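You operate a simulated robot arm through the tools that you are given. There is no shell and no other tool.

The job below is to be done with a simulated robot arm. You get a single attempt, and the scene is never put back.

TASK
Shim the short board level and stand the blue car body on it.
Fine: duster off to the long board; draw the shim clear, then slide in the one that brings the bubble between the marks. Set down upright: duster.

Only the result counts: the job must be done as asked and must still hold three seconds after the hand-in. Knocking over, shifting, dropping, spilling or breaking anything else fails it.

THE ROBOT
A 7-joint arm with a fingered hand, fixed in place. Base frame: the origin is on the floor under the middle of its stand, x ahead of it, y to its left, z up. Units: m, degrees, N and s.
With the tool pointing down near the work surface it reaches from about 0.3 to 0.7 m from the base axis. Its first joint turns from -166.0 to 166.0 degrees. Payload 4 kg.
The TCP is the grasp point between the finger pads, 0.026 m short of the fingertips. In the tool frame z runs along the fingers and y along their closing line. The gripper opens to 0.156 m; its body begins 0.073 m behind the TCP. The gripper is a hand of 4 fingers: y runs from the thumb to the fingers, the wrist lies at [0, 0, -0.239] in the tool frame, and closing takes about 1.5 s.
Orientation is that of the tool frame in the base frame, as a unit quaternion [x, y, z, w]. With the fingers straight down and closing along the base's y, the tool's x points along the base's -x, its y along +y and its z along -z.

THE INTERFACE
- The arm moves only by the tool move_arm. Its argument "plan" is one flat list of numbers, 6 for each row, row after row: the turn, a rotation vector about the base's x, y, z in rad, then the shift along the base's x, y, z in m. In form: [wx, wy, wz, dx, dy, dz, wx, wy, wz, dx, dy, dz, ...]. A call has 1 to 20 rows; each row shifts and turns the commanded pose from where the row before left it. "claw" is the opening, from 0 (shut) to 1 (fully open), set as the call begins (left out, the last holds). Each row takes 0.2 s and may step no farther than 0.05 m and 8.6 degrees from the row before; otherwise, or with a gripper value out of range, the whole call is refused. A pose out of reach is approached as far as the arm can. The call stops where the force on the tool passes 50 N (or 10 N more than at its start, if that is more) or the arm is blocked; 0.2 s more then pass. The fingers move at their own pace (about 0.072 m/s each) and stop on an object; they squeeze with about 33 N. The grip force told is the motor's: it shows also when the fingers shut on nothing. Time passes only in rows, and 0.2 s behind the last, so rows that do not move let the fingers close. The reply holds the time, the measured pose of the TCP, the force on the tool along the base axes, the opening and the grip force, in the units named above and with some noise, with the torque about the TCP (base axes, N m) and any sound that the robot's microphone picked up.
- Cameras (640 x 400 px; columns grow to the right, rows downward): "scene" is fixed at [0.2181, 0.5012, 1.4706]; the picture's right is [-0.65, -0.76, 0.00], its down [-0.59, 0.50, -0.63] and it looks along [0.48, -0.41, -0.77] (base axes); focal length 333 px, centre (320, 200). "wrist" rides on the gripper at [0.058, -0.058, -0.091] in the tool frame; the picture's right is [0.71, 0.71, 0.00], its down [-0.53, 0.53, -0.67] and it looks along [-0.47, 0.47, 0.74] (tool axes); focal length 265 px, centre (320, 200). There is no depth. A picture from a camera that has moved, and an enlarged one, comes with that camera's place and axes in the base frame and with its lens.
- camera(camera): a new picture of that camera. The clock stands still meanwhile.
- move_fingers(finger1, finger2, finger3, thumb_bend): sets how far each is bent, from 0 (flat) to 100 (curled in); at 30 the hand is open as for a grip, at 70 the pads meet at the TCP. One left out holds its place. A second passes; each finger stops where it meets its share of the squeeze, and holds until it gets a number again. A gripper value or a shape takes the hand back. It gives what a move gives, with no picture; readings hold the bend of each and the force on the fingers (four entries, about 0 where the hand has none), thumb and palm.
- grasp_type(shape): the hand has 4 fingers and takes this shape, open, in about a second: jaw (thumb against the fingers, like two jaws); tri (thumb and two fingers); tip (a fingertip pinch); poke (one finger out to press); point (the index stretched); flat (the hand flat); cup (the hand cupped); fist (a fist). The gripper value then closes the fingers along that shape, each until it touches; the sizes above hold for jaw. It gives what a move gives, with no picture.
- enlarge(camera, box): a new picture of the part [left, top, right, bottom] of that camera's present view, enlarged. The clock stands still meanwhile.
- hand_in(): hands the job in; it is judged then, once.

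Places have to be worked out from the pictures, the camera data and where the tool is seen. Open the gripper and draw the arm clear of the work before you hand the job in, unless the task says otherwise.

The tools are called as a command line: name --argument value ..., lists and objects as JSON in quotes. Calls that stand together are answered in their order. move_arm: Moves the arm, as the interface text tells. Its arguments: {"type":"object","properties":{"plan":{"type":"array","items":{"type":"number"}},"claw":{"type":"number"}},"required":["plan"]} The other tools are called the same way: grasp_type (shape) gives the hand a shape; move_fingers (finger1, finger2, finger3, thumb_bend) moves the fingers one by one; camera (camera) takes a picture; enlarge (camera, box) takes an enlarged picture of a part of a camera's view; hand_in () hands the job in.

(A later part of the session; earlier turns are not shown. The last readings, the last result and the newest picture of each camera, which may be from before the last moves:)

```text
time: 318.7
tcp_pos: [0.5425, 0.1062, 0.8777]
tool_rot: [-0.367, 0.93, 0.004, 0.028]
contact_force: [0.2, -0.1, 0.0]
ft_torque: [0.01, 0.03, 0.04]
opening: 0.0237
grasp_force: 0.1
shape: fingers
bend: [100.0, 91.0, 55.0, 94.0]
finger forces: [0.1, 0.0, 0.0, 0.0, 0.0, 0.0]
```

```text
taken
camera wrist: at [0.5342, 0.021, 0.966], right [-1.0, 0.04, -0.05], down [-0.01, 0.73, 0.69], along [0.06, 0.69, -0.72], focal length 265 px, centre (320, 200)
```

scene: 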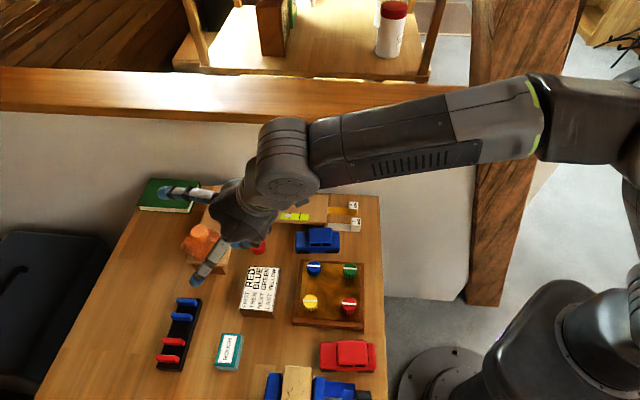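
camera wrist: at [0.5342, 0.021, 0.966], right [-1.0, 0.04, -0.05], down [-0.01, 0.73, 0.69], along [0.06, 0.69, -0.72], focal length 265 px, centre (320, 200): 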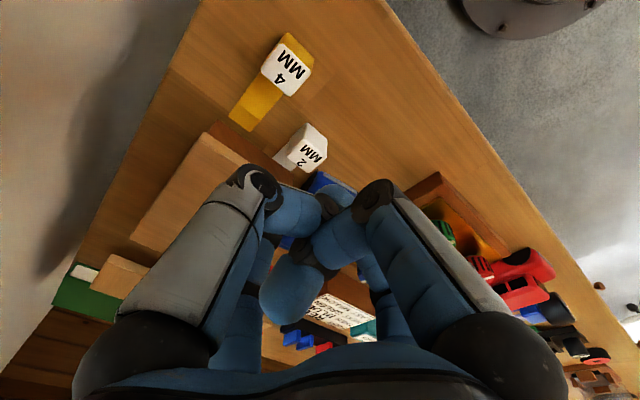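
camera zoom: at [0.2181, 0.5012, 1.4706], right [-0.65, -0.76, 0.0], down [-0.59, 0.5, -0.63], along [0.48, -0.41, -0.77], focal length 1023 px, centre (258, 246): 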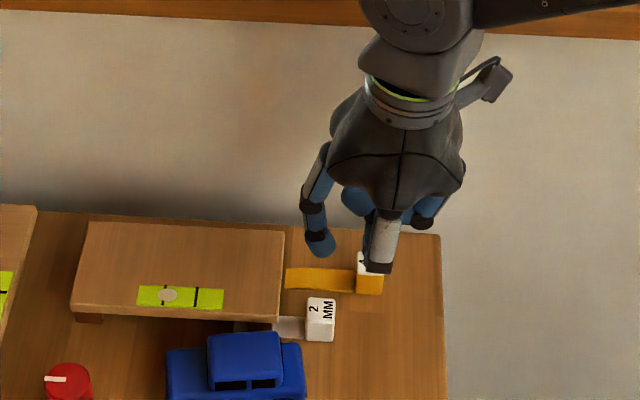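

A simpler pusher: all four fingers closed into a bundle (tips together), which has no low knuckles. I form that and position it behind the white tag.

move_fingers --finger1 58 --finger2 58 --finger3 58 --thumb_bend 58

move_fingers --finger1 72 --finger2 72 --finger3 72 --thumb_bend 72

move_arm --plan '[0, 0, 0, -0.012, -0.007, 0, 0, 0, 0, -0.012, -0.006, 0, 0, 0, 0, 0, 0, -0.02, 0, 0, 0, 0, 0, -0.02, 0, 0, 0, 0, 0, 0]'

enlarge --camera "scene" --box '[270, 150, 400, 250]'

camera --camera "wrist"

```text
time: 319.7
tcp_pos: [0.5426, 0.1064, 0.8775]
tool_rot: [-0.367, 0.93, 0.004, 0.028]
contact_force: [1.1, 0.0, 0.0]
ft_torque: [0.0, -0.02, 0.01]
opening: 0.0307
grasp_force: 0.1
shape: fingers
bend: [57.0, 57.0, 57.0, 57.0]
finger forces: [0.0, 0.0, 0.0, 0.1, 0.0, 0.0]
```

```text
time: 320.7
tcp_pos: [0.5427, 0.1059, 0.8776]
tool_rot: [-0.367, 0.93, 0.004, 0.027]
contact_force: [-0.2, -0.3, -0.8]
ft_torque: [-0.04, -0.01, 0.02]
opening: 0.0001
grasp_force: 0.0
shape: fingers
bend: [69.0, 71.0, 69.0, 69.0]
finger forces: [0.1, 0.0, 0.0, 0.1, 0.1, 0.0]
```

```text
time: 321.9
tcp_pos: [0.5186, 0.0931, 0.8396]
tool_rot: [-0.367, 0.93, 0.003, 0.028]
contact_force: [-0.9, 0.2, -0.4]
ft_torque: [-0.01, -0.03, 0.01]
opening: 0.0001
grasp_force: 0.0
shape: fingers
bend: [69.0, 71.0, 69.0, 69.0]
finger forces: [0.0, 0.0, 0.0, 0.1, 0.1, 0.0]
```

```text
4.00 times, centred on (335, 200) of scene
camera zoom: at [0.2181, 0.5012, 1.4706], right [-0.65, -0.76, 0.0], down [-0.59, 0.5, -0.63], along [0.48, -0.41, -0.77], focal length 1330 px, centre (260, 200)
```

zoom: 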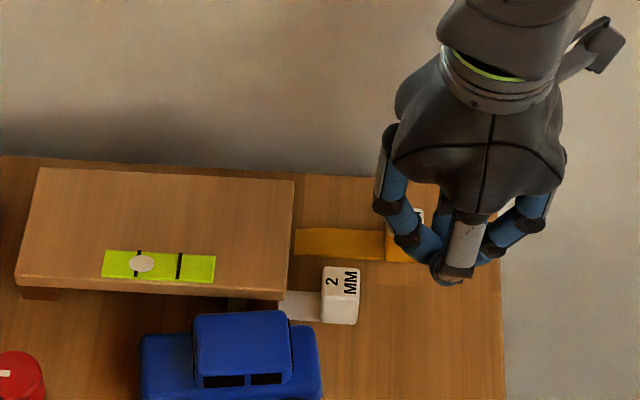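

```text
taken
camera wrist: at [0.5107, 0.0079, 0.9286], right [-1.0, 0.03, -0.05], down [-0.01, 0.73, 0.69], along [0.06, 0.69, -0.72], focal length 265 px, centre (320, 200)
```

wrist: 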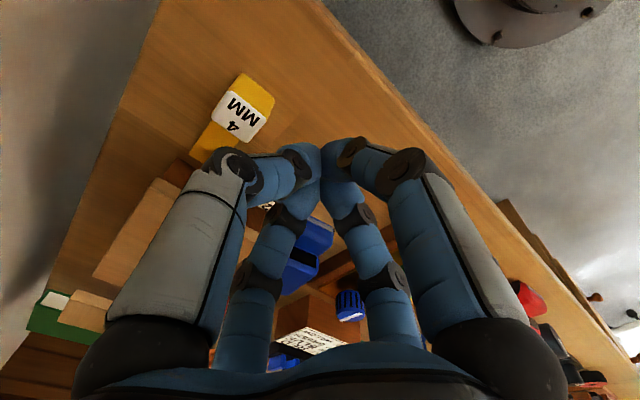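

Bundle ready behind the tag. I align it with the white tag's line and lower to tag height.

move_arm --plan '[0, 0, 0, 0.002, 0.0137, -0.01, 0, 0, 0, 0, 0, -0.015, 0, 0, 0, 0, 0, -0.012, 0, 0, 0, 0, 0, -0.008, 0, 0, 0, 0, 0, 0]'

enlarge --camera "scene" --box '[270, 150, 400, 250]'

```text
time: 323.1
tcp_pos: [0.521, 0.1073, 0.7946]
tool_rot: [-0.367, 0.93, 0.004, 0.027]
contact_force: [-0.2, -0.1, -0.6]
ft_torque: [0.01, 0.02, 0.02]
opening: 0.0
grasp_force: 0.0
shape: fingers
bend: [69.0, 71.0, 69.0, 69.0]
finger forces: [0.1, 0.0, 0.0, 0.0, 0.1, 0.1]
```

```text
4.00 times, centred on (335, 200) of scene
camera zoom: at [0.2181, 0.5012, 1.4706], right [-0.65, -0.76, 0.0], down [-0.59, 0.5, -0.63], along [0.48, -0.41, -0.77], focal length 1330 px, centre (260, 200)
```

zoom: 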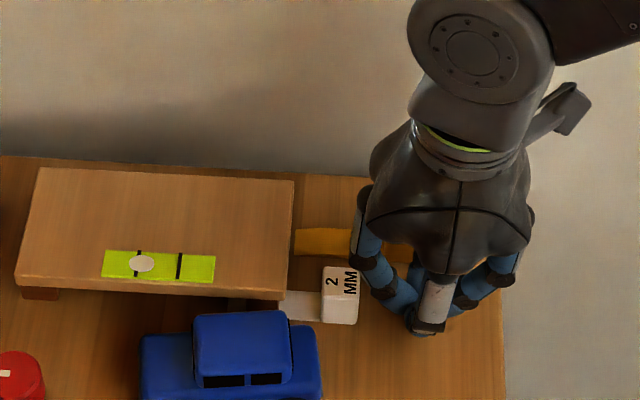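

No contact yet. I push forward along the tongue.

move_arm --plan '[0, 0, 0, 0.005, 0.005, 0, 0, 0, 0, 0.005, 0.005, 0, 0, 0, 0, 0.004, 0.004, 0, 0, 0, 0, 0.004, 0.004, 0, 0, 0, 0, 0, 0, 0]'

enlarge --camera "scene" --box '[270, 150, 400, 250]'

```text
time: 324.3
tcp_pos: [0.5378, 0.1247, 0.7977]
tool_rot: [-0.367, 0.93, 0.002, 0.029]
contact_force: [-5.3, -8.1, 14.4]
ft_torque: [0.11, -0.13, -0.02]
opening: 0.0016
grasp_force: 15.2
shape: fingers
bend: [67.0, 68.0, 74.0, 69.0]
finger forces: [0.1, 0.0, 29.8, 0.0, 0.0, 0.0]
```

```text
4.00 times, centred on (335, 200) of scene
camera zoom: at [0.2181, 0.5012, 1.4706], right [-0.65, -0.76, 0.0], down [-0.59, 0.5, -0.63], along [0.48, -0.41, -0.77], focal length 1330 px, centre (260, 200)
```

zoom: 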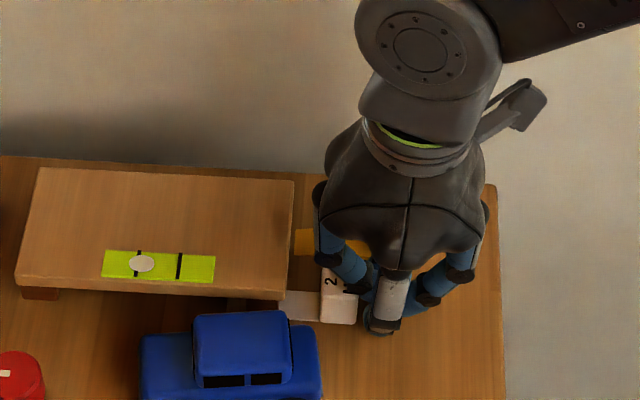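

The slanted finger only presses down on the tag's edge. I back off, tilt the hand ~28° so the leading finger stands vertical, and try again.

move_arm --plan '[0, 0, 0, -0.006, -0.006, 0.002, 0, 0, 0, -0.008, -0.008, 0.01, 0.0849, -0.0849, 0, -0.006, -0.006, 0.012, 0.0849, -0.0849, 0, -0.004, -0.004, 0.01, 0.0849, -0.0849, 0, 0, 0, 0, 0.0849, -0.0849, 0, 0, 0, 0, 0, 0, 0, 0, 0, 0]'

enlarge --camera "scene" --box '[270, 150, 400, 250]'

camera --camera "wrist"

```text
time: 325.9
tcp_pos: [0.5148, 0.1002, 0.8287]
tool_rot: [-0.353, 0.897, 0.099, 0.246]
contact_force: [-0.2, -0.8, 0.3]
ft_torque: [0.01, 0.0, -0.01]
opening: 0.0009
grasp_force: 0.0
shape: fingers
bend: [67.0, 68.0, 74.0, 69.0]
finger forces: [0.1, 0.0, 0.0, 0.0, 0.0, 0.0]
```

```text
4.00 times, centred on (335, 200) of scene
camera zoom: at [0.2181, 0.5012, 1.4706], right [-0.65, -0.76, 0.0], down [-0.59, 0.5, -0.63], along [0.48, -0.41, -0.77], focal length 1330 px, centre (260, 200)
```

zoom: 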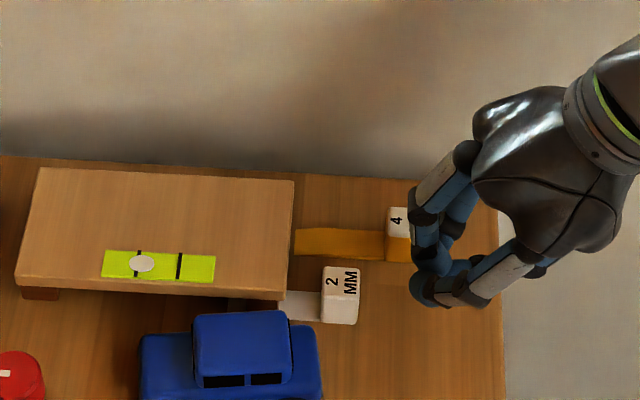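

```text
taken
camera wrist: at [0.4824, -0.0094, 0.8777], right [-0.93, 0.11, -0.36], down [-0.27, 0.46, 0.84], along [0.25, 0.88, -0.4], focal length 265 px, centre (320, 200)
```

wrist: 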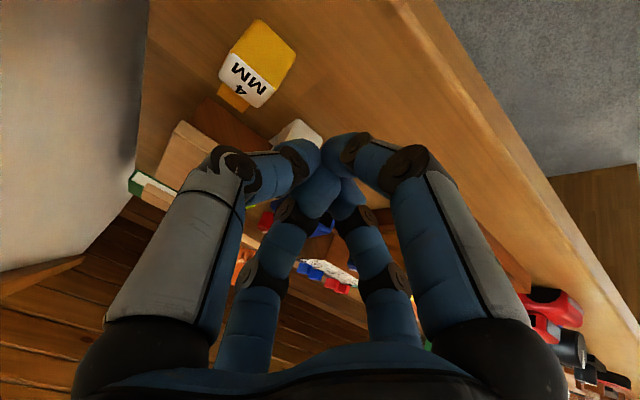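

Tilted 31°, leading finger is near-vertical. I lower it behind the tag and push again.

move_arm --plan '[0, 0, 0, 0.003, 0.003, -0.012, 0, 0, 0, 0.003, 0.003, -0.012, 0, 0, 0, 0.002, 0.002, -0.011, 0, 0, 0, 0, 0, 0]'

enlarge --camera "scene" --box '[280, 160, 390, 245]'

camera --camera "wrist"

```text
time: 326.9
tcp_pos: [0.5214, 0.1095, 0.7936]
tool_rot: [-0.352, 0.898, 0.098, 0.244]
contact_force: [-0.3, 0.6, 0.0]
ft_torque: [0.01, -0.01, 0.01]
opening: 0.0011
grasp_force: 0.2
shape: fingers
bend: [67.0, 68.0, 74.0, 69.0]
finger forces: [0.1, 0.0, 0.1, 0.0, 0.1, 0.0]
```

```text
4.71 times, centred on (335, 202) of scene
camera zoom: at [0.2181, 0.5012, 1.4706], right [-0.65, -0.76, 0.0], down [-0.59, 0.5, -0.63], along [0.48, -0.41, -0.77], focal length 1565 px, centre (249, 188)
```

zoom: 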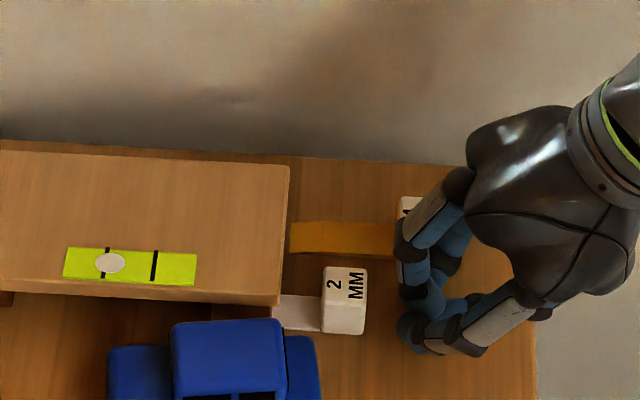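

```text
taken
camera wrist: at [0.4896, 0.0003, 0.8426], right [-0.93, 0.11, -0.36], down [-0.27, 0.46, 0.84], along [0.25, 0.88, -0.4], focal length 265 px, centre (320, 200)
```

wrist: 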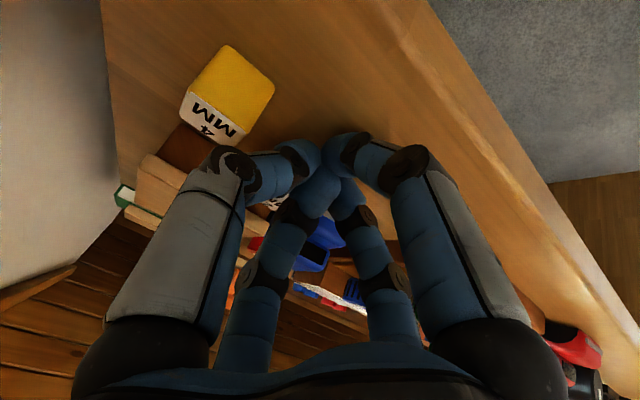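

The leading finger is vertical behind the white tag, about 17 mm away. I push forward.

move_arm --plan '[0, 0, 0, 0.005, 0.005, 0, 0, 0, 0, 0.004, 0.004, 0, 0, 0, 0, 0.004, 0.004, 0, 0, 0, 0, 0.004, 0.004, 0, 0, 0, 0, 0, 0, 0]'

enlarge --camera "scene" --box '[280, 160, 390, 245]'

```text
time: 328.1
tcp_pos: [0.5379, 0.123, 0.792]
tool_rot: [-0.352, 0.899, 0.097, 0.242]
contact_force: [-15.8, -16.0, 1.3]
ft_torque: [-0.34, 0.26, -0.18]
opening: 0.0009
grasp_force: 17.9
shape: fingers
bend: [67.0, 67.0, 74.0, 69.0]
finger forces: [0.0, 8.9, 0.1, 0.0, 26.4, 0.0]
```

```text
4.71 times, centred on (335, 202) of scene
camera zoom: at [0.2181, 0.5012, 1.4706], right [-0.65, -0.76, 0.0], down [-0.59, 0.5, -0.63], along [0.48, -0.41, -0.77], focal length 1565 px, centre (249, 188)
```

zoom: 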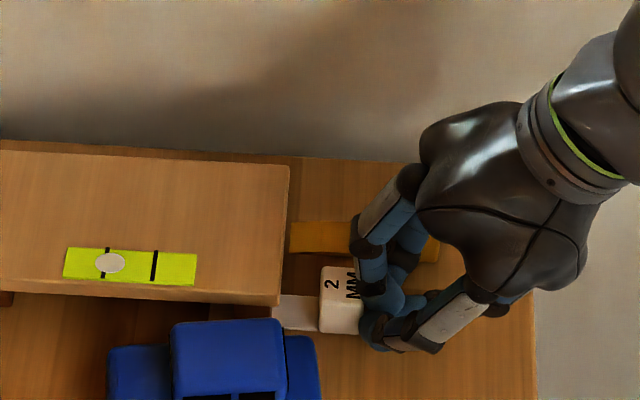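

Contact is solid now (22 N) and the tag starts to move. I keep pushing in small steps.

move_arm --plan '[0, 0, 0, 0.003, 0.003, 0, 0, 0, 0, 0.003, 0.003, 0, 0, 0, 0, 0.003, 0.003, 0, 0, 0, 0, 0, 0, 0]'

enlarge --camera "scene" --box '[280, 160, 390, 245]'

```text
time: 328.6
tcp_pos: [0.5403, 0.123, 0.7907]
tool_rot: [-0.35, 0.901, 0.095, 0.237]
contact_force: [-16.8, -15.7, 11.5]
ft_torque: [-0.14, 0.05, -0.04]
opening: 0.0008
grasp_force: 21.6
shape: fingers
bend: [67.0, 67.0, 75.0, 69.0]
finger forces: [0.1, 0.0, 29.4, 0.0, 13.8, 0.0]
stopped in row 2: the force on the tool passed its limit at 54 N (the readings are from after the stop); the commanded pose is now the measured one
```

```text
4.71 times, centred on (335, 202) of scene
camera zoom: at [0.2181, 0.5012, 1.4706], right [-0.65, -0.76, 0.0], down [-0.59, 0.5, -0.63], along [0.48, -0.41, -0.77], focal length 1565 px, centre (249, 188)
```

zoom: 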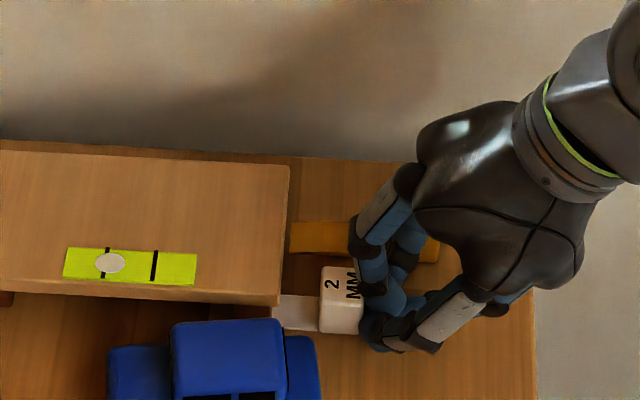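

The tag is at its forward stop: with the 2 mm shim fully in, the bubble moved only ~40 % of the way (still on the left mark), so the 4 mm shim is the right one. I back off, return to a vertical tool, and will draw the white shim clear, then slide in the yellow.

move_arm --plan '[0, 0, 0, -0.006, -0.006, 0.002, 0, 0, 0, -0.008, -0.008, 0.01, -0.0849, 0.0849, 0, 0, 0, 0.02, -0.0849, 0.0849, 0, 0, 0, 0.02, -0.0849, 0.0849, 0, 0.003, 0.003, 0.015, -0.075, 0.075, 0, 0.003, 0.003, 0.01, 0, 0, 0, 0, 0, 0]'

enlarge --camera "scene" --box '[250, 180, 370, 250]'

```text
time: 330.2
tcp_pos: [0.5331, 0.1182, 0.8668]
tool_rot: [-0.364, 0.931, 0.003, 0.029]
contact_force: [0.5, -1.0, -0.3]
ft_torque: [-0.01, 0.03, 0.03]
opening: 0.0008
grasp_force: 0.1
shape: fingers
bend: [67.0, 67.0, 74.0, 69.0]
finger forces: [0.0, 0.1, 0.0, 0.0, 0.0, 0.0]
```

```text
5.33 times, centred on (310, 215) of scene
camera zoom: at [0.2181, 0.5012, 1.4706], right [-0.65, -0.76, 0.0], down [-0.59, 0.5, -0.63], along [0.48, -0.41, -0.77], focal length 1774 px, centre (373, 120)
```

zoom: 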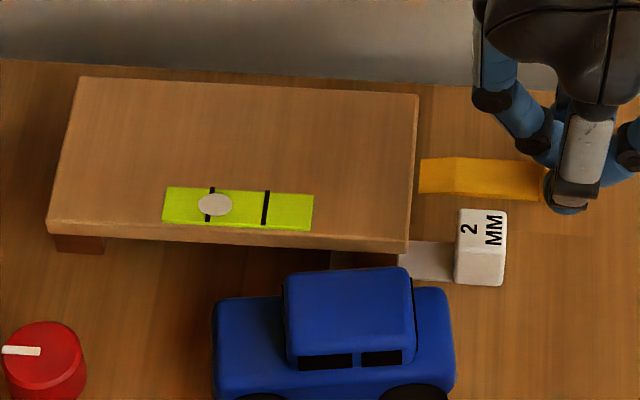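

With the 2 mm shim fully under the foot the bubble sits on the left mark; extrapolating, 4 mm puts it between the marks. I set finger 3 extended with the others curled, to hook the white tag from the front.

move_fingers --finger1 60 --finger2 52 --finger3 52 --thumb_bend 52

move_fingers --finger1 100

move_fingers --finger2 100 --thumb_bend 100

move_arm --plan '[0, 0, 0, 0.009, 0.009, 0, 0, 0, 0, 0.003, 0.0005, -0.015, 0, 0, 0, 0, 0, -0.01, 0, 0, 0, 0, 0, 0]'

enlarge --camera "scene" --box '[290, 160, 390, 240]'

camera --camera "wrist"

```text
time: 331.2
tcp_pos: [0.5323, 0.1174, 0.8674]
tool_rot: [-0.364, 0.931, 0.003, 0.029]
contact_force: [-0.3, 0.2, -0.6]
ft_torque: [-0.01, -0.02, 0.0]
opening: 0.0352
grasp_force: 0.0
shape: fingers
bend: [60.0, 52.0, 52.0, 52.0]
finger forces: [0.0, 0.0, 0.0, 0.0, 0.0, 0.0]
```

```text
time: 332.2
tcp_pos: [0.5319, 0.1184, 0.8668]
tool_rot: [-0.364, 0.931, 0.004, 0.029]
contact_force: [0.2, 0.5, 0.3]
ft_torque: [-0.01, 0.0, 0.0]
opening: 0.0616
grasp_force: 0.1
shape: fingers
bend: [100.0, 52.0, 52.0, 52.0]
finger forces: [0.0, 0.0, 0.0, 0.0, 0.0, 0.0]
```

```text
time: 333.2
tcp_pos: [0.5318, 0.1183, 0.8671]
tool_rot: [-0.364, 0.931, 0.004, 0.029]
contact_force: [-0.1, -0.2, -0.8]
ft_torque: [-0.04, 0.01, -0.01]
opening: 0.0236
grasp_force: 0.0
shape: fingers
bend: [100.0, 91.0, 52.0, 94.0]
finger forces: [0.0, 0.0, 0.0, 0.0, 0.1, 0.0]
```

```text
time: 334.2
tcp_pos: [0.5447, 0.1272, 0.8423]
tool_rot: [-0.364, 0.931, 0.004, 0.029]
contact_force: [1.1, -0.2, 0.1]
ft_torque: [0.0, 0.03, -0.03]
opening: 0.0235
grasp_force: 0.0
shape: fingers
bend: [100.0, 91.0, 52.0, 94.0]
finger forces: [0.0, 0.0, 0.0, 0.0, 0.1, 0.0]
```

```text
5.00 times, centred on (340, 200) of scene
camera zoom: at [0.2181, 0.5012, 1.4706], right [-0.65, -0.76, 0.0], down [-0.59, 0.5, -0.63], along [0.48, -0.41, -0.77], focal length 1663 px, centre (220, 200)
```

zoom: 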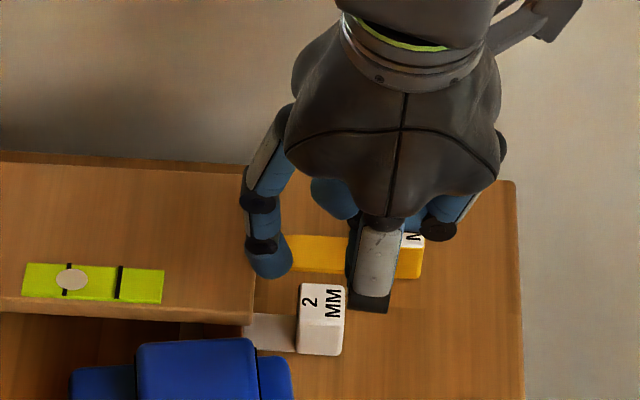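

```text
taken
camera wrist: at [0.537, 0.0426, 0.9312], right [-1.0, 0.04, -0.05], down [0.0, 0.72, 0.69], along [0.06, 0.69, -0.72], focal length 265 px, centre (320, 200)
```

wrist: 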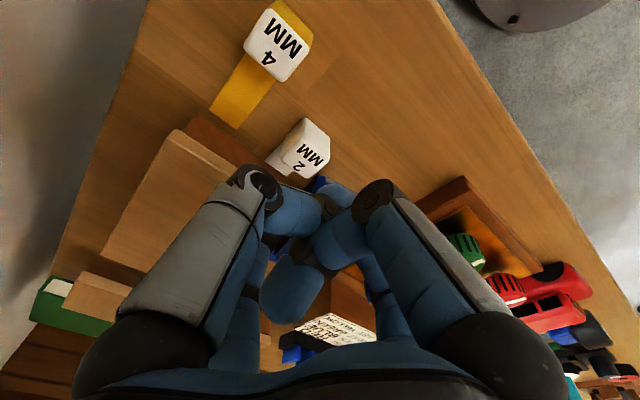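

Finger 3 must drop into the ~21 mm gap between the board end and the white tag. I align it over that gap and descend carefully, checking force.

move_arm --plan '[0, 0, 0, -0.011, 0.0032, 0, 0, 0, 0, 0, 0, -0.008, 0, 0, 0, 0, 0, -0.006, 0, 0, 0, 0, 0, 0]'

enlarge --camera "scene" --box '[290, 170, 390, 245]'

```text
time: 335.2
tcp_pos: [0.5338, 0.1315, 0.8295]
tool_rot: [-0.364, 0.931, 0.004, 0.029]
contact_force: [0.3, 0.4, 0.0]
ft_torque: [-0.01, 0.0, 0.01]
opening: 0.0235
grasp_force: 0.1
shape: fingers
bend: [100.0, 91.0, 52.0, 94.0]
finger forces: [0.0, 0.1, 0.1, 0.1, 0.0, 0.1]
```

```text
5.33 times, centred on (340, 208) of scene
camera zoom: at [0.2181, 0.5012, 1.4706], right [-0.65, -0.76, 0.0], down [-0.59, 0.5, -0.63], along [0.48, -0.41, -0.77], focal length 1774 px, centre (213, 160)
```

zoom: 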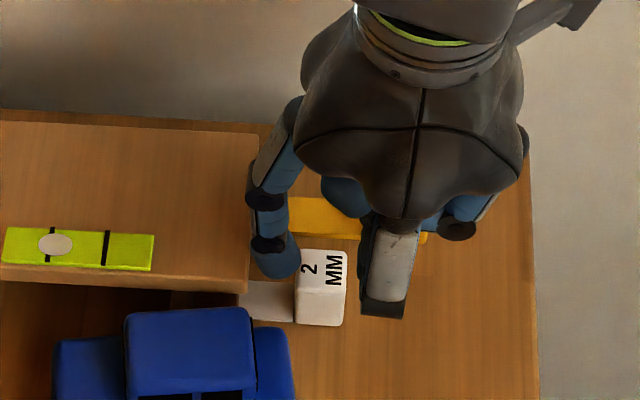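

Aligned with the gap. I descend the last 20 mm in small steps.

move_arm --plan '[0, 0, 0, 0, 0, -0.005, 0, 0, 0, 0, 0, -0.005, 0, 0, 0, 0, 0, -0.005, 0, 0, 0, 0, 0, -0.004, 0, 0, 0, 0, 0, 0]'

enlarge --camera "scene" --box '[290, 170, 390, 245]'

```text
time: 336.4
tcp_pos: [0.5334, 0.1308, 0.8098]
tool_rot: [-0.364, 0.931, 0.004, 0.029]
contact_force: [0.2, 0.1, 0.2]
ft_torque: [0.04, -0.05, 0.01]
opening: 0.0239
grasp_force: 0.3
shape: fingers
bend: [100.0, 91.0, 52.0, 94.0]
finger forces: [0.1, 0.0, 0.6, 0.1, 0.0, 0.0]
```

```text
5.33 times, centred on (340, 208) of scene
camera zoom: at [0.2181, 0.5012, 1.4706], right [-0.65, -0.76, 0.0], down [-0.59, 0.5, -0.63], along [0.48, -0.41, -0.77], focal length 1774 px, centre (213, 160)
```

zoom: 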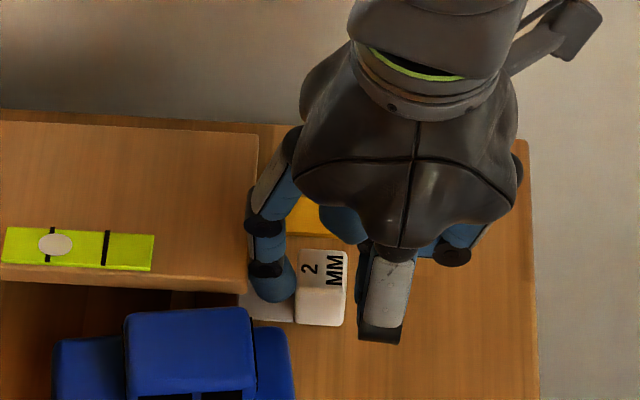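

Finger 3 is in the gap in front of the white tag. I drag the shim back along the tongue direction.

move_arm --plan '[0, 0, 0, -0.004, -0.004, 0, 0, 0, 0, -0.005, -0.005, 0, 0, 0, 0, -0.005, -0.005, 0, 0, 0, 0, -0.005, -0.005, 0, 0, 0, 0, -0.005, -0.005, 0, 0, 0, 0, 0, 0, 0]'

enlarge --camera "scene" --box '[280, 160, 400, 245]'

```text
time: 337.8
tcp_pos: [0.5105, 0.104, 0.8101]
tool_rot: [-0.364, 0.931, 0.003, 0.028]
contact_force: [0.6, 0.3, -0.7]
ft_torque: [0.06, 0.02, 0.02]
opening: 0.0234
grasp_force: 0.3
shape: fingers
bend: [100.0, 91.0, 51.0, 94.0]
finger forces: [0.1, 0.0, 0.6, 0.1, 0.0, 0.0]
```

```text
4.71 times, centred on (340, 202) of scene
camera zoom: at [0.2181, 0.5012, 1.4706], right [-0.65, -0.76, 0.0], down [-0.59, 0.5, -0.63], along [0.48, -0.41, -0.77], focal length 1565 px, centre (226, 188)
```

zoom: 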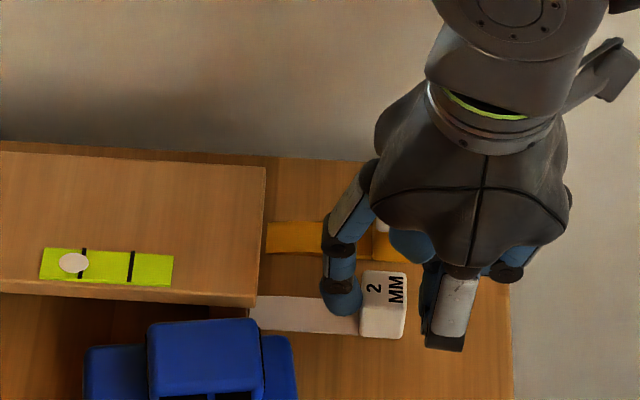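

The white shim slides back easily and the bubble returned left. I pull it to its clear position.

move_arm --plan '[0, 0, 0, -0.004, -0.004, 0, 0, 0, 0, -0.003, -0.003, 0, 0, 0, 0, 0, 0, 0]'

enlarge --camera "scene" --box '[280, 160, 400, 245]'

```text
time: 338.6
tcp_pos: [0.503, 0.0977, 0.8112]
tool_rot: [-0.365, 0.931, 0.005, 0.029]
contact_force: [1.5, 2.5, -0.6]
ft_torque: [0.04, -0.04, 0.01]
opening: 0.0237
grasp_force: 1.3
shape: fingers
bend: [100.0, 91.0, 50.0, 94.0]
finger forces: [0.0, 0.0, 2.4, 0.1, 0.1, 0.0]
```

```text
4.71 times, centred on (340, 202) of scene
camera zoom: at [0.2181, 0.5012, 1.4706], right [-0.65, -0.76, 0.0], down [-0.59, 0.5, -0.63], along [0.48, -0.41, -0.77], focal length 1565 px, centre (226, 188)
```

zoom: 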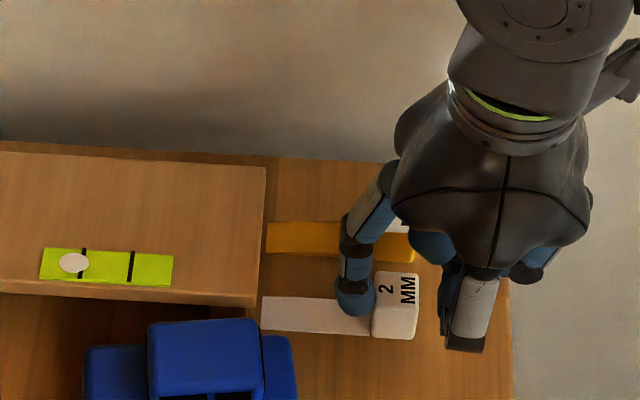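

White is clear again. I lift, swap to finger 1 extended with the others curled, and go behind the yellow tag.

move_arm --plan '[0, 0, 0, 0.002, 0.002, 0.01, 0, 0, 0, 0, 0, 0.02, 0, 0, 0, 0, 0, 0.025, 0, 0, 0, 0, 0, 0.015, 0, 0, 0, 0, 0, 0]'

move_fingers --finger2 52 --thumb_bend 52

move_fingers --finger1 54 --finger3 100

move_fingers --finger2 100 --thumb_bend 100

enlarge --camera "scene" --box '[260, 120, 420, 250]'

```text
time: 339.8
tcp_pos: [0.5041, 0.1001, 0.8806]
tool_rot: [-0.363, 0.931, 0.004, 0.028]
contact_force: [-0.6, 0.6, 0.1]
ft_torque: [-0.01, -0.02, -0.01]
opening: 0.0237
grasp_force: 0.1
shape: fingers
bend: [100.0, 91.0, 52.0, 94.0]
finger forces: [0.0, 0.1, 0.0, 0.1, 0.0, 0.0]
```

```text
time: 340.8
tcp_pos: [0.5042, 0.1002, 0.8798]
tool_rot: [-0.364, 0.931, 0.004, 0.029]
contact_force: [-0.4, 0.1, -0.2]
ft_torque: [-0.02, 0.03, -0.04]
opening: 0.0622
grasp_force: 0.1
shape: fingers
bend: [100.0, 52.0, 52.0, 52.0]
finger forces: [0.0, 0.0, 0.0, 0.0, 0.0, 0.0]
```

```text
time: 341.8
tcp_pos: [0.5048, 0.1012, 0.8799]
tool_rot: [-0.364, 0.931, 0.004, 0.028]
contact_force: [-0.7, 0.1, -0.2]
ft_torque: [0.01, -0.01, 0.01]
opening: 0.0421
grasp_force: 0.1
shape: fingers
bend: [54.0, 52.0, 100.0, 52.0]
finger forces: [0.1, 0.0, 0.1, 0.0, 0.0, 0.0]
```

```text
time: 342.8
tcp_pos: [0.5051, 0.1013, 0.8807]
tool_rot: [-0.363, 0.931, 0.004, 0.028]
contact_force: [-0.1, 0.4, 0.3]
ft_torque: [0.0, -0.02, -0.01]
opening: 0.0431
grasp_force: 0.1
shape: fingers
bend: [54.0, 91.0, 100.0, 94.0]
finger forces: [0.1, 0.0, 0.0, 0.0, 0.1, 0.0]
```

```text
3.08 times, centred on (340, 185) of scene
camera zoom: at [0.2181, 0.5012, 1.4706], right [-0.65, -0.76, 0.0], down [-0.59, 0.5, -0.63], along [0.48, -0.41, -0.77], focal length 1023 px, centre (258, 246)
```

zoom: 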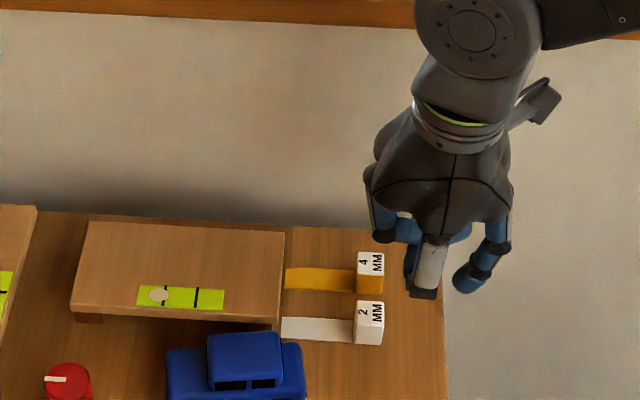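

Both shims are clear and aligned. I move so finger 1 is behind the yellow tag and lower.

move_arm --plan '[0, 0, 0, 0.023, -0.007, 0, 0, 0, 0, 0.023, -0.007, 0, 0, 0, 0, 0.022, -0.007, 0, 0, 0, 0, 0, 0, -0.02, 0, 0, 0, 0, 0, -0.02, 0, 0, 0, 0, 0, -0.018, 0, 0, 0, 0, 0, -0.01, 0, 0, 0, 0, 0, 0]'

enlarge --camera "scene" --box '[280, 150, 400, 245]'

camera --camera "wrist"

```text
time: 344.6
tcp_pos: [0.552, 0.0868, 0.8098]
tool_rot: [-0.364, 0.931, 0.004, 0.029]
contact_force: [0.2, 0.8, -1.3]
ft_torque: [-0.02, -0.01, 0.0]
opening: 0.0435
grasp_force: 0.2
shape: fingers
bend: [54.0, 91.0, 100.0, 94.0]
finger forces: [0.1, 0.0, 0.0, 0.0, 0.0, 0.0]
out of reach, approached as far as the arm can: row 3
```

```text
4.21 times, centred on (340, 198) of scene
camera zoom: at [0.2181, 0.5012, 1.4706], right [-0.65, -0.76, 0.0], down [-0.59, 0.5, -0.63], along [0.48, -0.41, -0.77], focal length 1400 px, centre (236, 210)
```

zoom: 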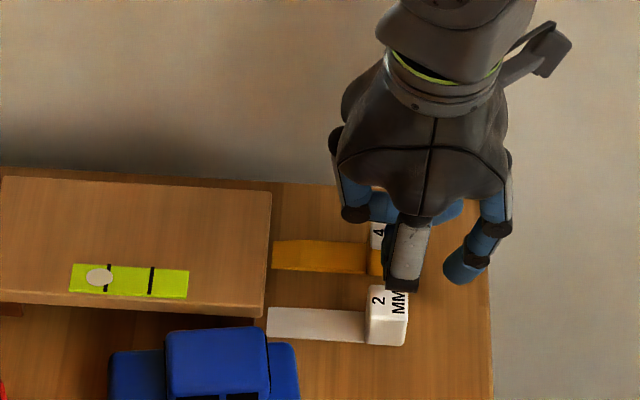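

```text
taken
camera wrist: at [0.5434, 0.0012, 0.8989], right [-1.0, 0.04, -0.05], down [0.0, 0.72, 0.69], along [0.06, 0.69, -0.72], focal length 265 px, centre (320, 200)
```

wrist: 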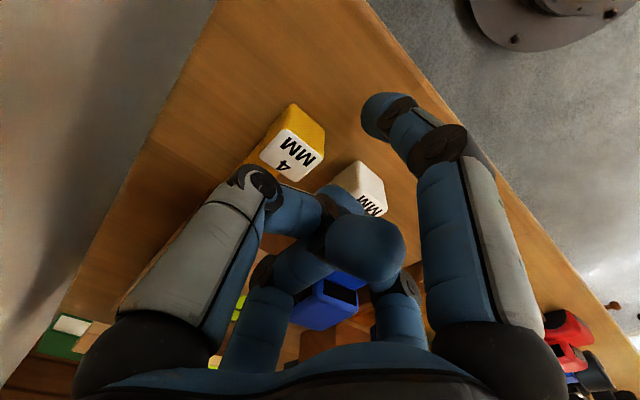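

I shift the remaining distance at this height so finger 1 is squarely behind the yellow tag.

move_arm --plan '[0, 0, 0, 0.007, -0.0075, 0.002, 0, 0, 0, 0.006, -0.007, 0, 0, 0, 0, 0, 0, 0]'

enlarge --camera "scene" --box '[280, 150, 400, 245]'

camera --camera "wrist"

```text
time: 345.4
tcp_pos: [0.5645, 0.0718, 0.8114]
tool_rot: [-0.364, 0.931, 0.004, 0.028]
contact_force: [-0.9, -0.2, 0.2]
ft_torque: [0.0, -0.05, -0.02]
opening: 0.0432
grasp_force: 0.0
shape: fingers
bend: [54.0, 91.0, 100.0, 94.0]
finger forces: [0.0, 0.0, 0.0, 0.0, 0.1, 0.1]
```

```text
4.21 times, centred on (340, 198) of scene
camera zoom: at [0.2181, 0.5012, 1.4706], right [-0.65, -0.76, 0.0], down [-0.59, 0.5, -0.63], along [0.48, -0.41, -0.77], focal length 1400 px, centre (236, 210)
```

zoom: 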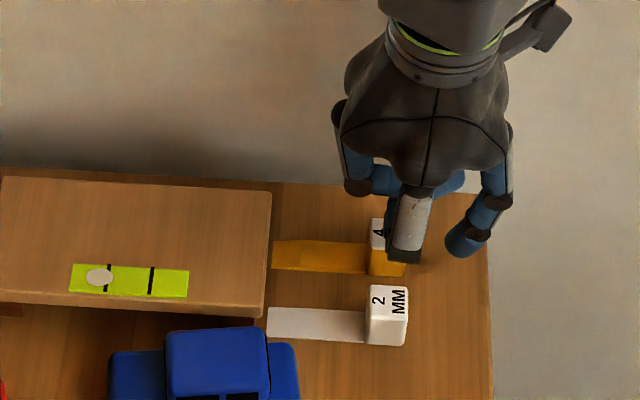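

```text
taken
camera wrist: at [0.5563, -0.0131, 0.9007], right [-1.0, 0.04, -0.05], down [-0.01, 0.72, 0.69], along [0.06, 0.69, -0.72], focal length 265 px, centre (320, 200)
```

wrist: 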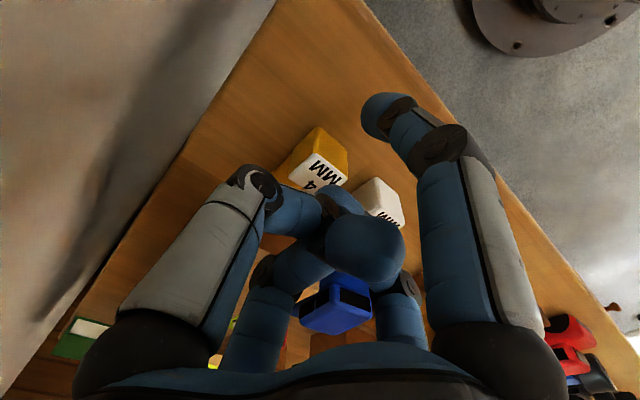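

Finger 1 is in line behind the yellow tag. I start pushing it in.

move_arm --plan '[0, 0, 0, 0.005, 0.005, -0.003, 0, 0, 0, 0.005, 0.005, 0, 0, 0, 0, 0.005, 0.005, 0, 0, 0, 0, 0.005, 0.005, 0, 0, 0, 0, 0.005, 0.005, 0, 0, 0, 0, 0, 0, 0]'

enlarge --camera "scene" --box '[260, 150, 390, 245]'

```text
time: 346.8
tcp_pos: [0.5884, 0.0985, 0.8098]
tool_rot: [-0.364, 0.931, 0.003, 0.029]
contact_force: [-0.7, -0.9, 1.6]
ft_torque: [-0.01, 0.02, 0.01]
opening: 0.0454
grasp_force: 0.5
shape: fingers
bend: [53.0, 91.0, 100.0, 94.0]
finger forces: [1.3, 0.0, 0.1, 0.1, 0.0, 0.0]
```

```text
4.21 times, centred on (325, 198) of scene
camera zoom: at [0.2181, 0.5012, 1.4706], right [-0.65, -0.76, 0.0], down [-0.59, 0.5, -0.63], along [0.48, -0.41, -0.77], focal length 1400 px, centre (299, 210)
```

zoom: 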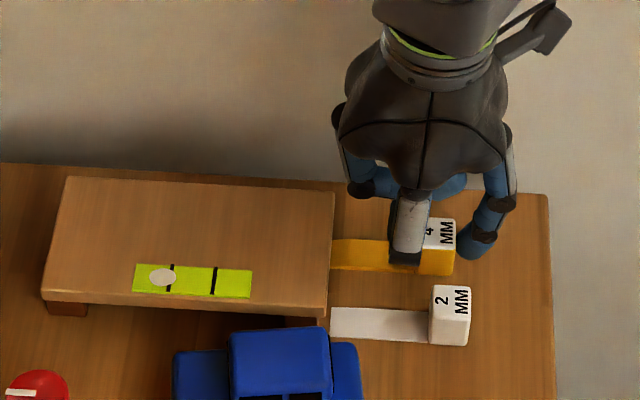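

The yellow shim is sliding in, the white one stays put. I continue.

move_arm --plan '[0, 0, 0, 0.005, 0.005, 0, 0, 0, 0, 0.005, 0.005, 0, 0, 0, 0, 0.004, 0.004, 0, 0, 0, 0, 0, 0, 0]'

enlarge --camera "scene" --box '[260, 150, 390, 245]'

```text
time: 347.8
tcp_pos: [0.6039, 0.112, 0.8104]
tool_rot: [-0.364, 0.931, 0.004, 0.029]
contact_force: [-0.3, 0.0, -0.6]
ft_torque: [0.0, -0.01, 0.01]
opening: 0.0465
grasp_force: 0.3
shape: fingers
bend: [52.0, 91.0, 100.0, 94.0]
finger forces: [1.1, 0.0, 0.1, 0.0, 0.0, 0.0]
```

```text
4.21 times, centred on (325, 198) of scene
camera zoom: at [0.2181, 0.5012, 1.4706], right [-0.65, -0.76, 0.0], down [-0.59, 0.5, -0.63], along [0.48, -0.41, -0.77], focal length 1400 px, centre (299, 210)
```

zoom: 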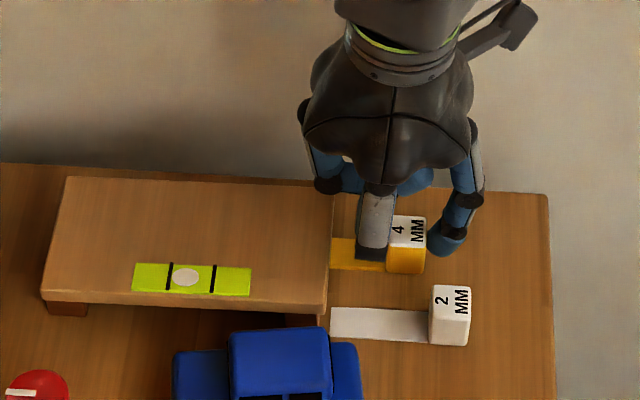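

The bubble is now between the marks! I push the yellow shim a little further so it is seated fully.

move_arm --plan '[0, 0, 0, 0.003, 0.003, 0, 0, 0, 0, 0.003, 0.003, 0, 0, 0, 0, 0.003, 0.003, 0, 0, 0, 0, 0, 0, 0]'

enlarge --camera "scene" --box '[260, 150, 390, 245]'

```text
time: 348.8
tcp_pos: [0.6112, 0.1217, 0.8091]
tool_rot: [-0.363, 0.931, 0.003, 0.029]
contact_force: [-1.7, -1.3, 0.5]
ft_torque: [-0.05, 0.06, 0.0]
opening: 0.0471
grasp_force: 0.8
shape: fingers
bend: [52.0, 91.0, 100.0, 94.0]
finger forces: [2.0, 0.0, 0.1, 0.0, 0.1, 0.0]
```

```text
4.21 times, centred on (325, 198) of scene
camera zoom: at [0.2181, 0.5012, 1.4706], right [-0.65, -0.76, 0.0], down [-0.59, 0.5, -0.63], along [0.48, -0.41, -0.77], focal length 1400 px, centre (299, 210)
```

zoom: 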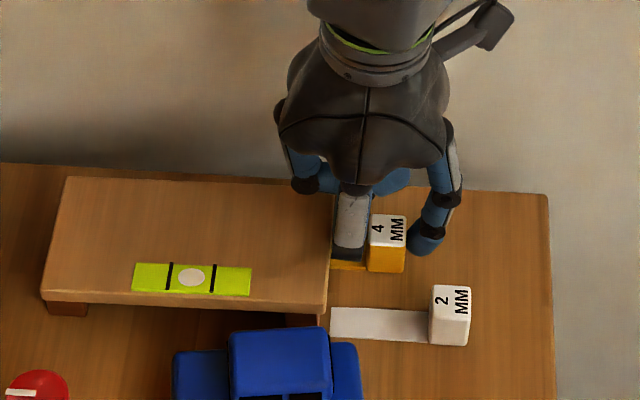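

The bubble is centred between the marks with the 4 mm shim fully in. I withdraw the hand backward and up, clear of everything.

move_arm --plan '[0, 0, 0, -0.005, -0.005, 0.001, 0, 0, 0, -0.008, -0.008, 0.003, 0, 0, 0, -0.01, -0.01, 0.012, 0, 0, 0, -0.005, -0.005, 0.02, 0, 0, 0, -0.005, 0.0, 0.025, 0, 0, 0, -0.02, 0.0, 0.02, 0, 0, 0, 0, 0, 0]'

enlarge --camera "scene" --box '[250, 180, 370, 260]'

camera --camera "wrist"

enlarge --camera "scene" --box '[480, 0, 640, 400]'

```text
time: 350.4
tcp_pos: [0.5604, 0.0956, 0.868]
tool_rot: [-0.364, 0.931, 0.003, 0.029]
contact_force: [-0.6, 0.2, -0.7]
ft_torque: [0.01, 0.03, 0.02]
opening: 0.0441
grasp_force: 0.0
shape: fingers
bend: [54.0, 91.0, 100.0, 94.0]
finger forces: [0.0, 0.0, 0.1, 0.0, 0.0, 0.1]
out of reach, approached as far as the arm can: row 5
```

```text
5.00 times, centred on (310, 220) of scene
camera zoom: at [0.2181, 0.5012, 1.4706], right [-0.65, -0.76, 0.0], down [-0.59, 0.5, -0.63], along [0.48, -0.41, -0.77], focal length 1663 px, centre (370, 100)
```

zoom: 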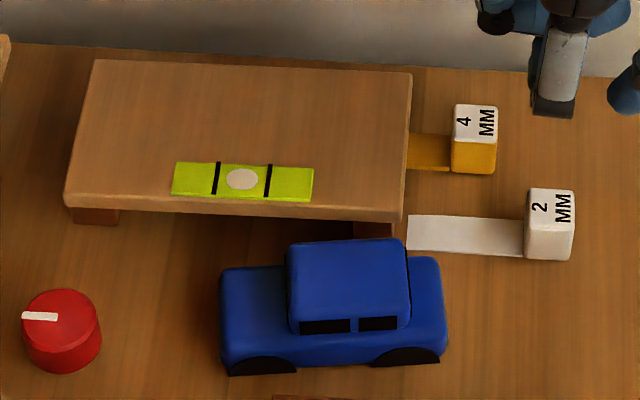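

```text
taken
camera wrist: at [0.5528, 0.0082, 0.9558], right [-1.0, 0.04, -0.05], down [0.0, 0.72, 0.69], along [0.06, 0.69, -0.72], focal length 265 px, centre (320, 200)
```

wrist: 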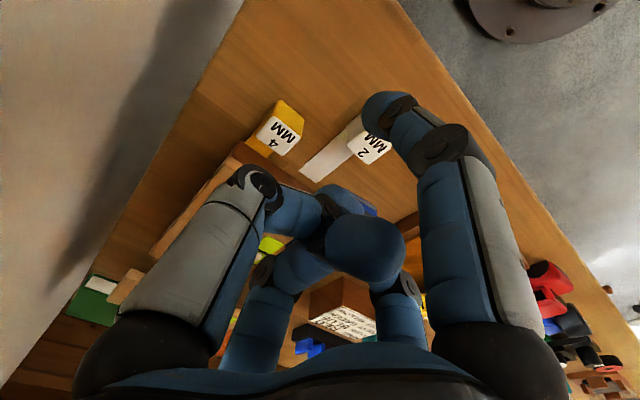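

```text
1.00 times, centred on (560, 200) of scene (not enlarged: the box is as wide or as high as the picture)
camera zoom: at [0.2181, 0.5012, 1.4706], right [-0.65, -0.76, 0.0], down [-0.59, 0.5, -0.63], along [0.48, -0.41, -0.77], focal length 333 px, centre (80, 200)
```

zoom: 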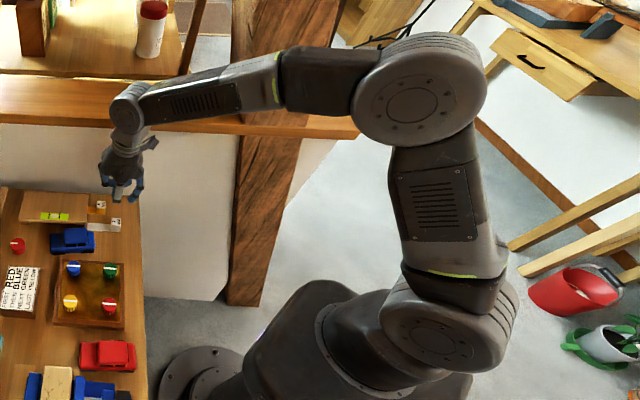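

The board is level: bubble centred, 4 mm shim in, 2 mm shim clear. Now the blue car. I open the hand (jaw) and move to a spot where the wrist camera sees the car, to measure it.

move_arm --plan '[0.03, -0.03, 0, -0.02, 0.02, 0.01, 0.04, -0.04, 0, -0.02, 0.02, 0.015, 0.04, -0.04, 0, -0.02, 0.025, 0.015, 0.03, -0.03, 0, -0.02, 0.025, 0.01, 0, 0, 0, 0, 0, 0]'

grasp_type --shape "jaw"

camera --camera "wrist"

```text
time: 351.6
tcp_pos: [0.4835, 0.1817, 0.9174]
tool_rot: [-0.36, 0.924, 0.044, 0.119]
contact_force: [-0.9, 0.3, -0.6]
ft_torque: [-0.03, 0.0, -0.01]
opening: 0.0445
grasp_force: 0.1
shape: fingers
bend: [54.0, 91.0, 100.0, 94.0]
finger forces: [0.0, 0.0, 0.0, 0.0, 0.0, 0.1]
```

```text
time: 352.5
tcp_pos: [0.4832, 0.1817, 0.9174]
tool_rot: [-0.361, 0.924, 0.044, 0.119]
contact_force: [-0.1, -0.8, -0.1]
ft_torque: [0.02, 0.04, 0.02]
opening: 0.1561
grasp_force: 0.0
shape: jaw
bend: [30.0, 30.0, 30.0, 30.0]
finger forces: [0.0, 0.1, 0.0, 0.0, 0.0, 0.1]
```

```text
taken
camera wrist: at [0.4636, 0.0855, 0.9912], right [-0.98, 0.06, -0.18], down [-0.11, 0.62, 0.78], along [0.16, 0.78, -0.6], focal length 265 px, centre (320, 200)
```

wrist: 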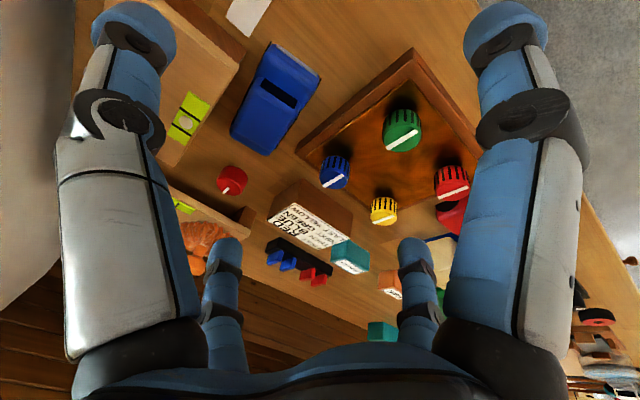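

The car is visible. I zoom on it in both cameras.

enlarge --camera "wrist" --box '[210, 20, 350, 170]'

enlarge --camera "scene" --box '[280, 215, 350, 265]'

```text
2.67 times, centred on (280, 95) of wrist
camera zoom: at [0.4636, 0.0855, 0.9912], right [-0.98, 0.06, -0.18], down [-0.11, 0.62, 0.78], along [0.16, 0.78, -0.6], focal length 708 px, centre (427, 480)
```

zoom: 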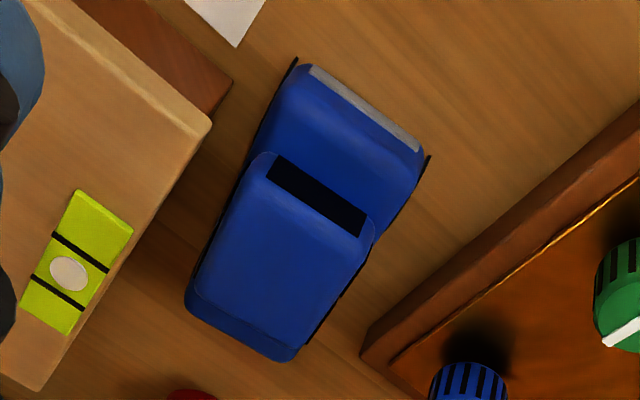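

```text
8.00 times, centred on (315, 240) of scene
camera zoom: at [0.2181, 0.5012, 1.4706], right [-0.65, -0.76, 0.0], down [-0.59, 0.5, -0.63], along [0.48, -0.41, -0.77], focal length 2661 px, centre (360, -120)
```

zoom: 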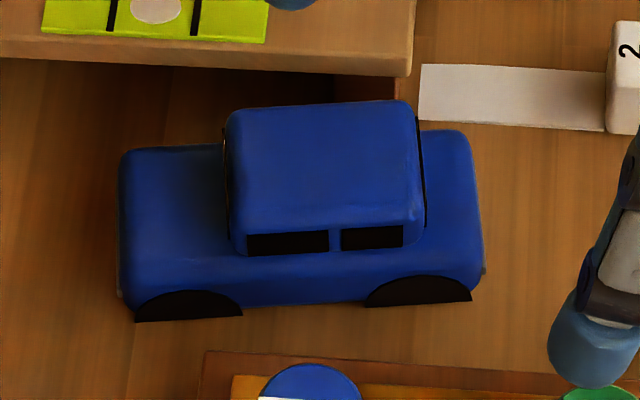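

Triangulation: roof centre ≈(0.560, 0.224, 0.80), cabin ~56 mm long, car axis at azimuth ≈56°. I'll pinch the cabin fore-and-aft with fingers 1 and 3 (thumb and finger 2 curled), so the narrow gap to the board doesn't matter. I set the fingers and go above it.

move_fingers --finger1 42 --finger2 100 --finger3 42 --thumb_bend 100

move_arm --plan '[0, 0, 0.115, 0.02, 0.012, -0.005, 0, 0, 0.115, 0.02, 0.012, -0.01, 0, 0, 0, 0.02, 0.01, -0.015, 0, 0, 0, 0.016, 0.0086, -0.015, 0, 0, 0, 0, 0, 0]'

camera --camera "wrist"

enlarge --camera "scene" --box '[250, 150, 390, 270]'

```text
time: 353.5
tcp_pos: [0.4828, 0.1826, 0.9163]
tool_rot: [-0.361, 0.924, 0.044, 0.119]
contact_force: [-0.4, -0.5, -0.5]
ft_torque: [-0.02, 0.0, 0.01]
opening: 0.0724
grasp_force: 0.0
shape: fingers
bend: [42.0, 97.0, 42.0, 100.0]
finger forces: [0.1, 0.0, 0.0, 0.0, 0.1, 0.0]
```

```text
time: 354.7
tcp_pos: [0.562, 0.2261, 0.8716]
tool_rot: [-0.464, 0.877, 0.056, 0.114]
contact_force: [0.3, 0.2, -0.4]
ft_torque: [0.0, 0.01, 0.02]
opening: 0.0723
grasp_force: 0.1
shape: fingers
bend: [42.0, 97.0, 42.0, 100.0]
finger forces: [0.0, 0.0, 0.1, 0.0, 0.0, 0.0]
```

```text
taken
camera wrist: at [0.5641, 0.1276, 0.9458], right [-0.97, -0.17, -0.18], down [-0.25, 0.58, 0.78], along [-0.03, 0.8, -0.6], focal length 265 px, centre (320, 200)
```

wrist: 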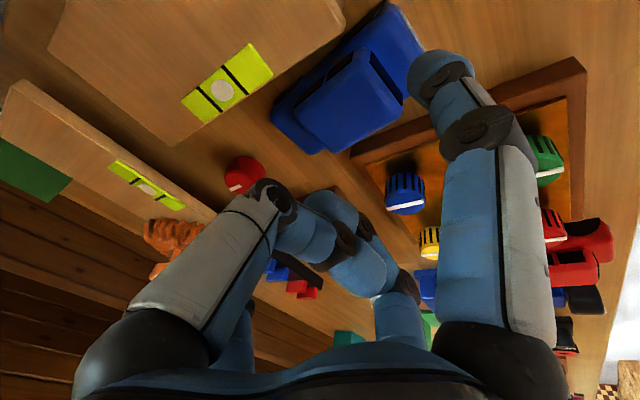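

```text
3.33 times, centred on (320, 210) of scene
camera zoom: at [0.2181, 0.5012, 1.4706], right [-0.65, -0.76, 0.0], down [-0.59, 0.5, -0.63], along [0.48, -0.41, -0.77], focal length 1109 px, centre (320, 167)
```

zoom: 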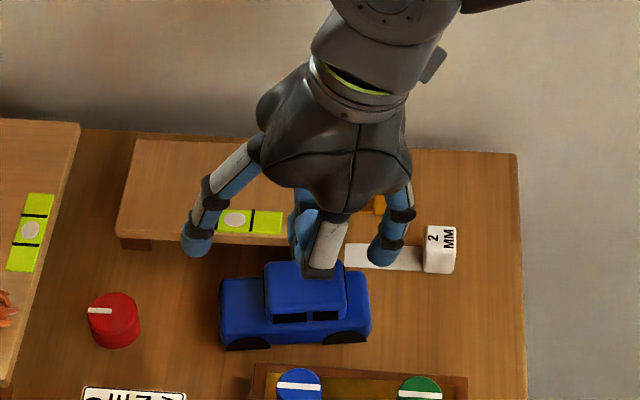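

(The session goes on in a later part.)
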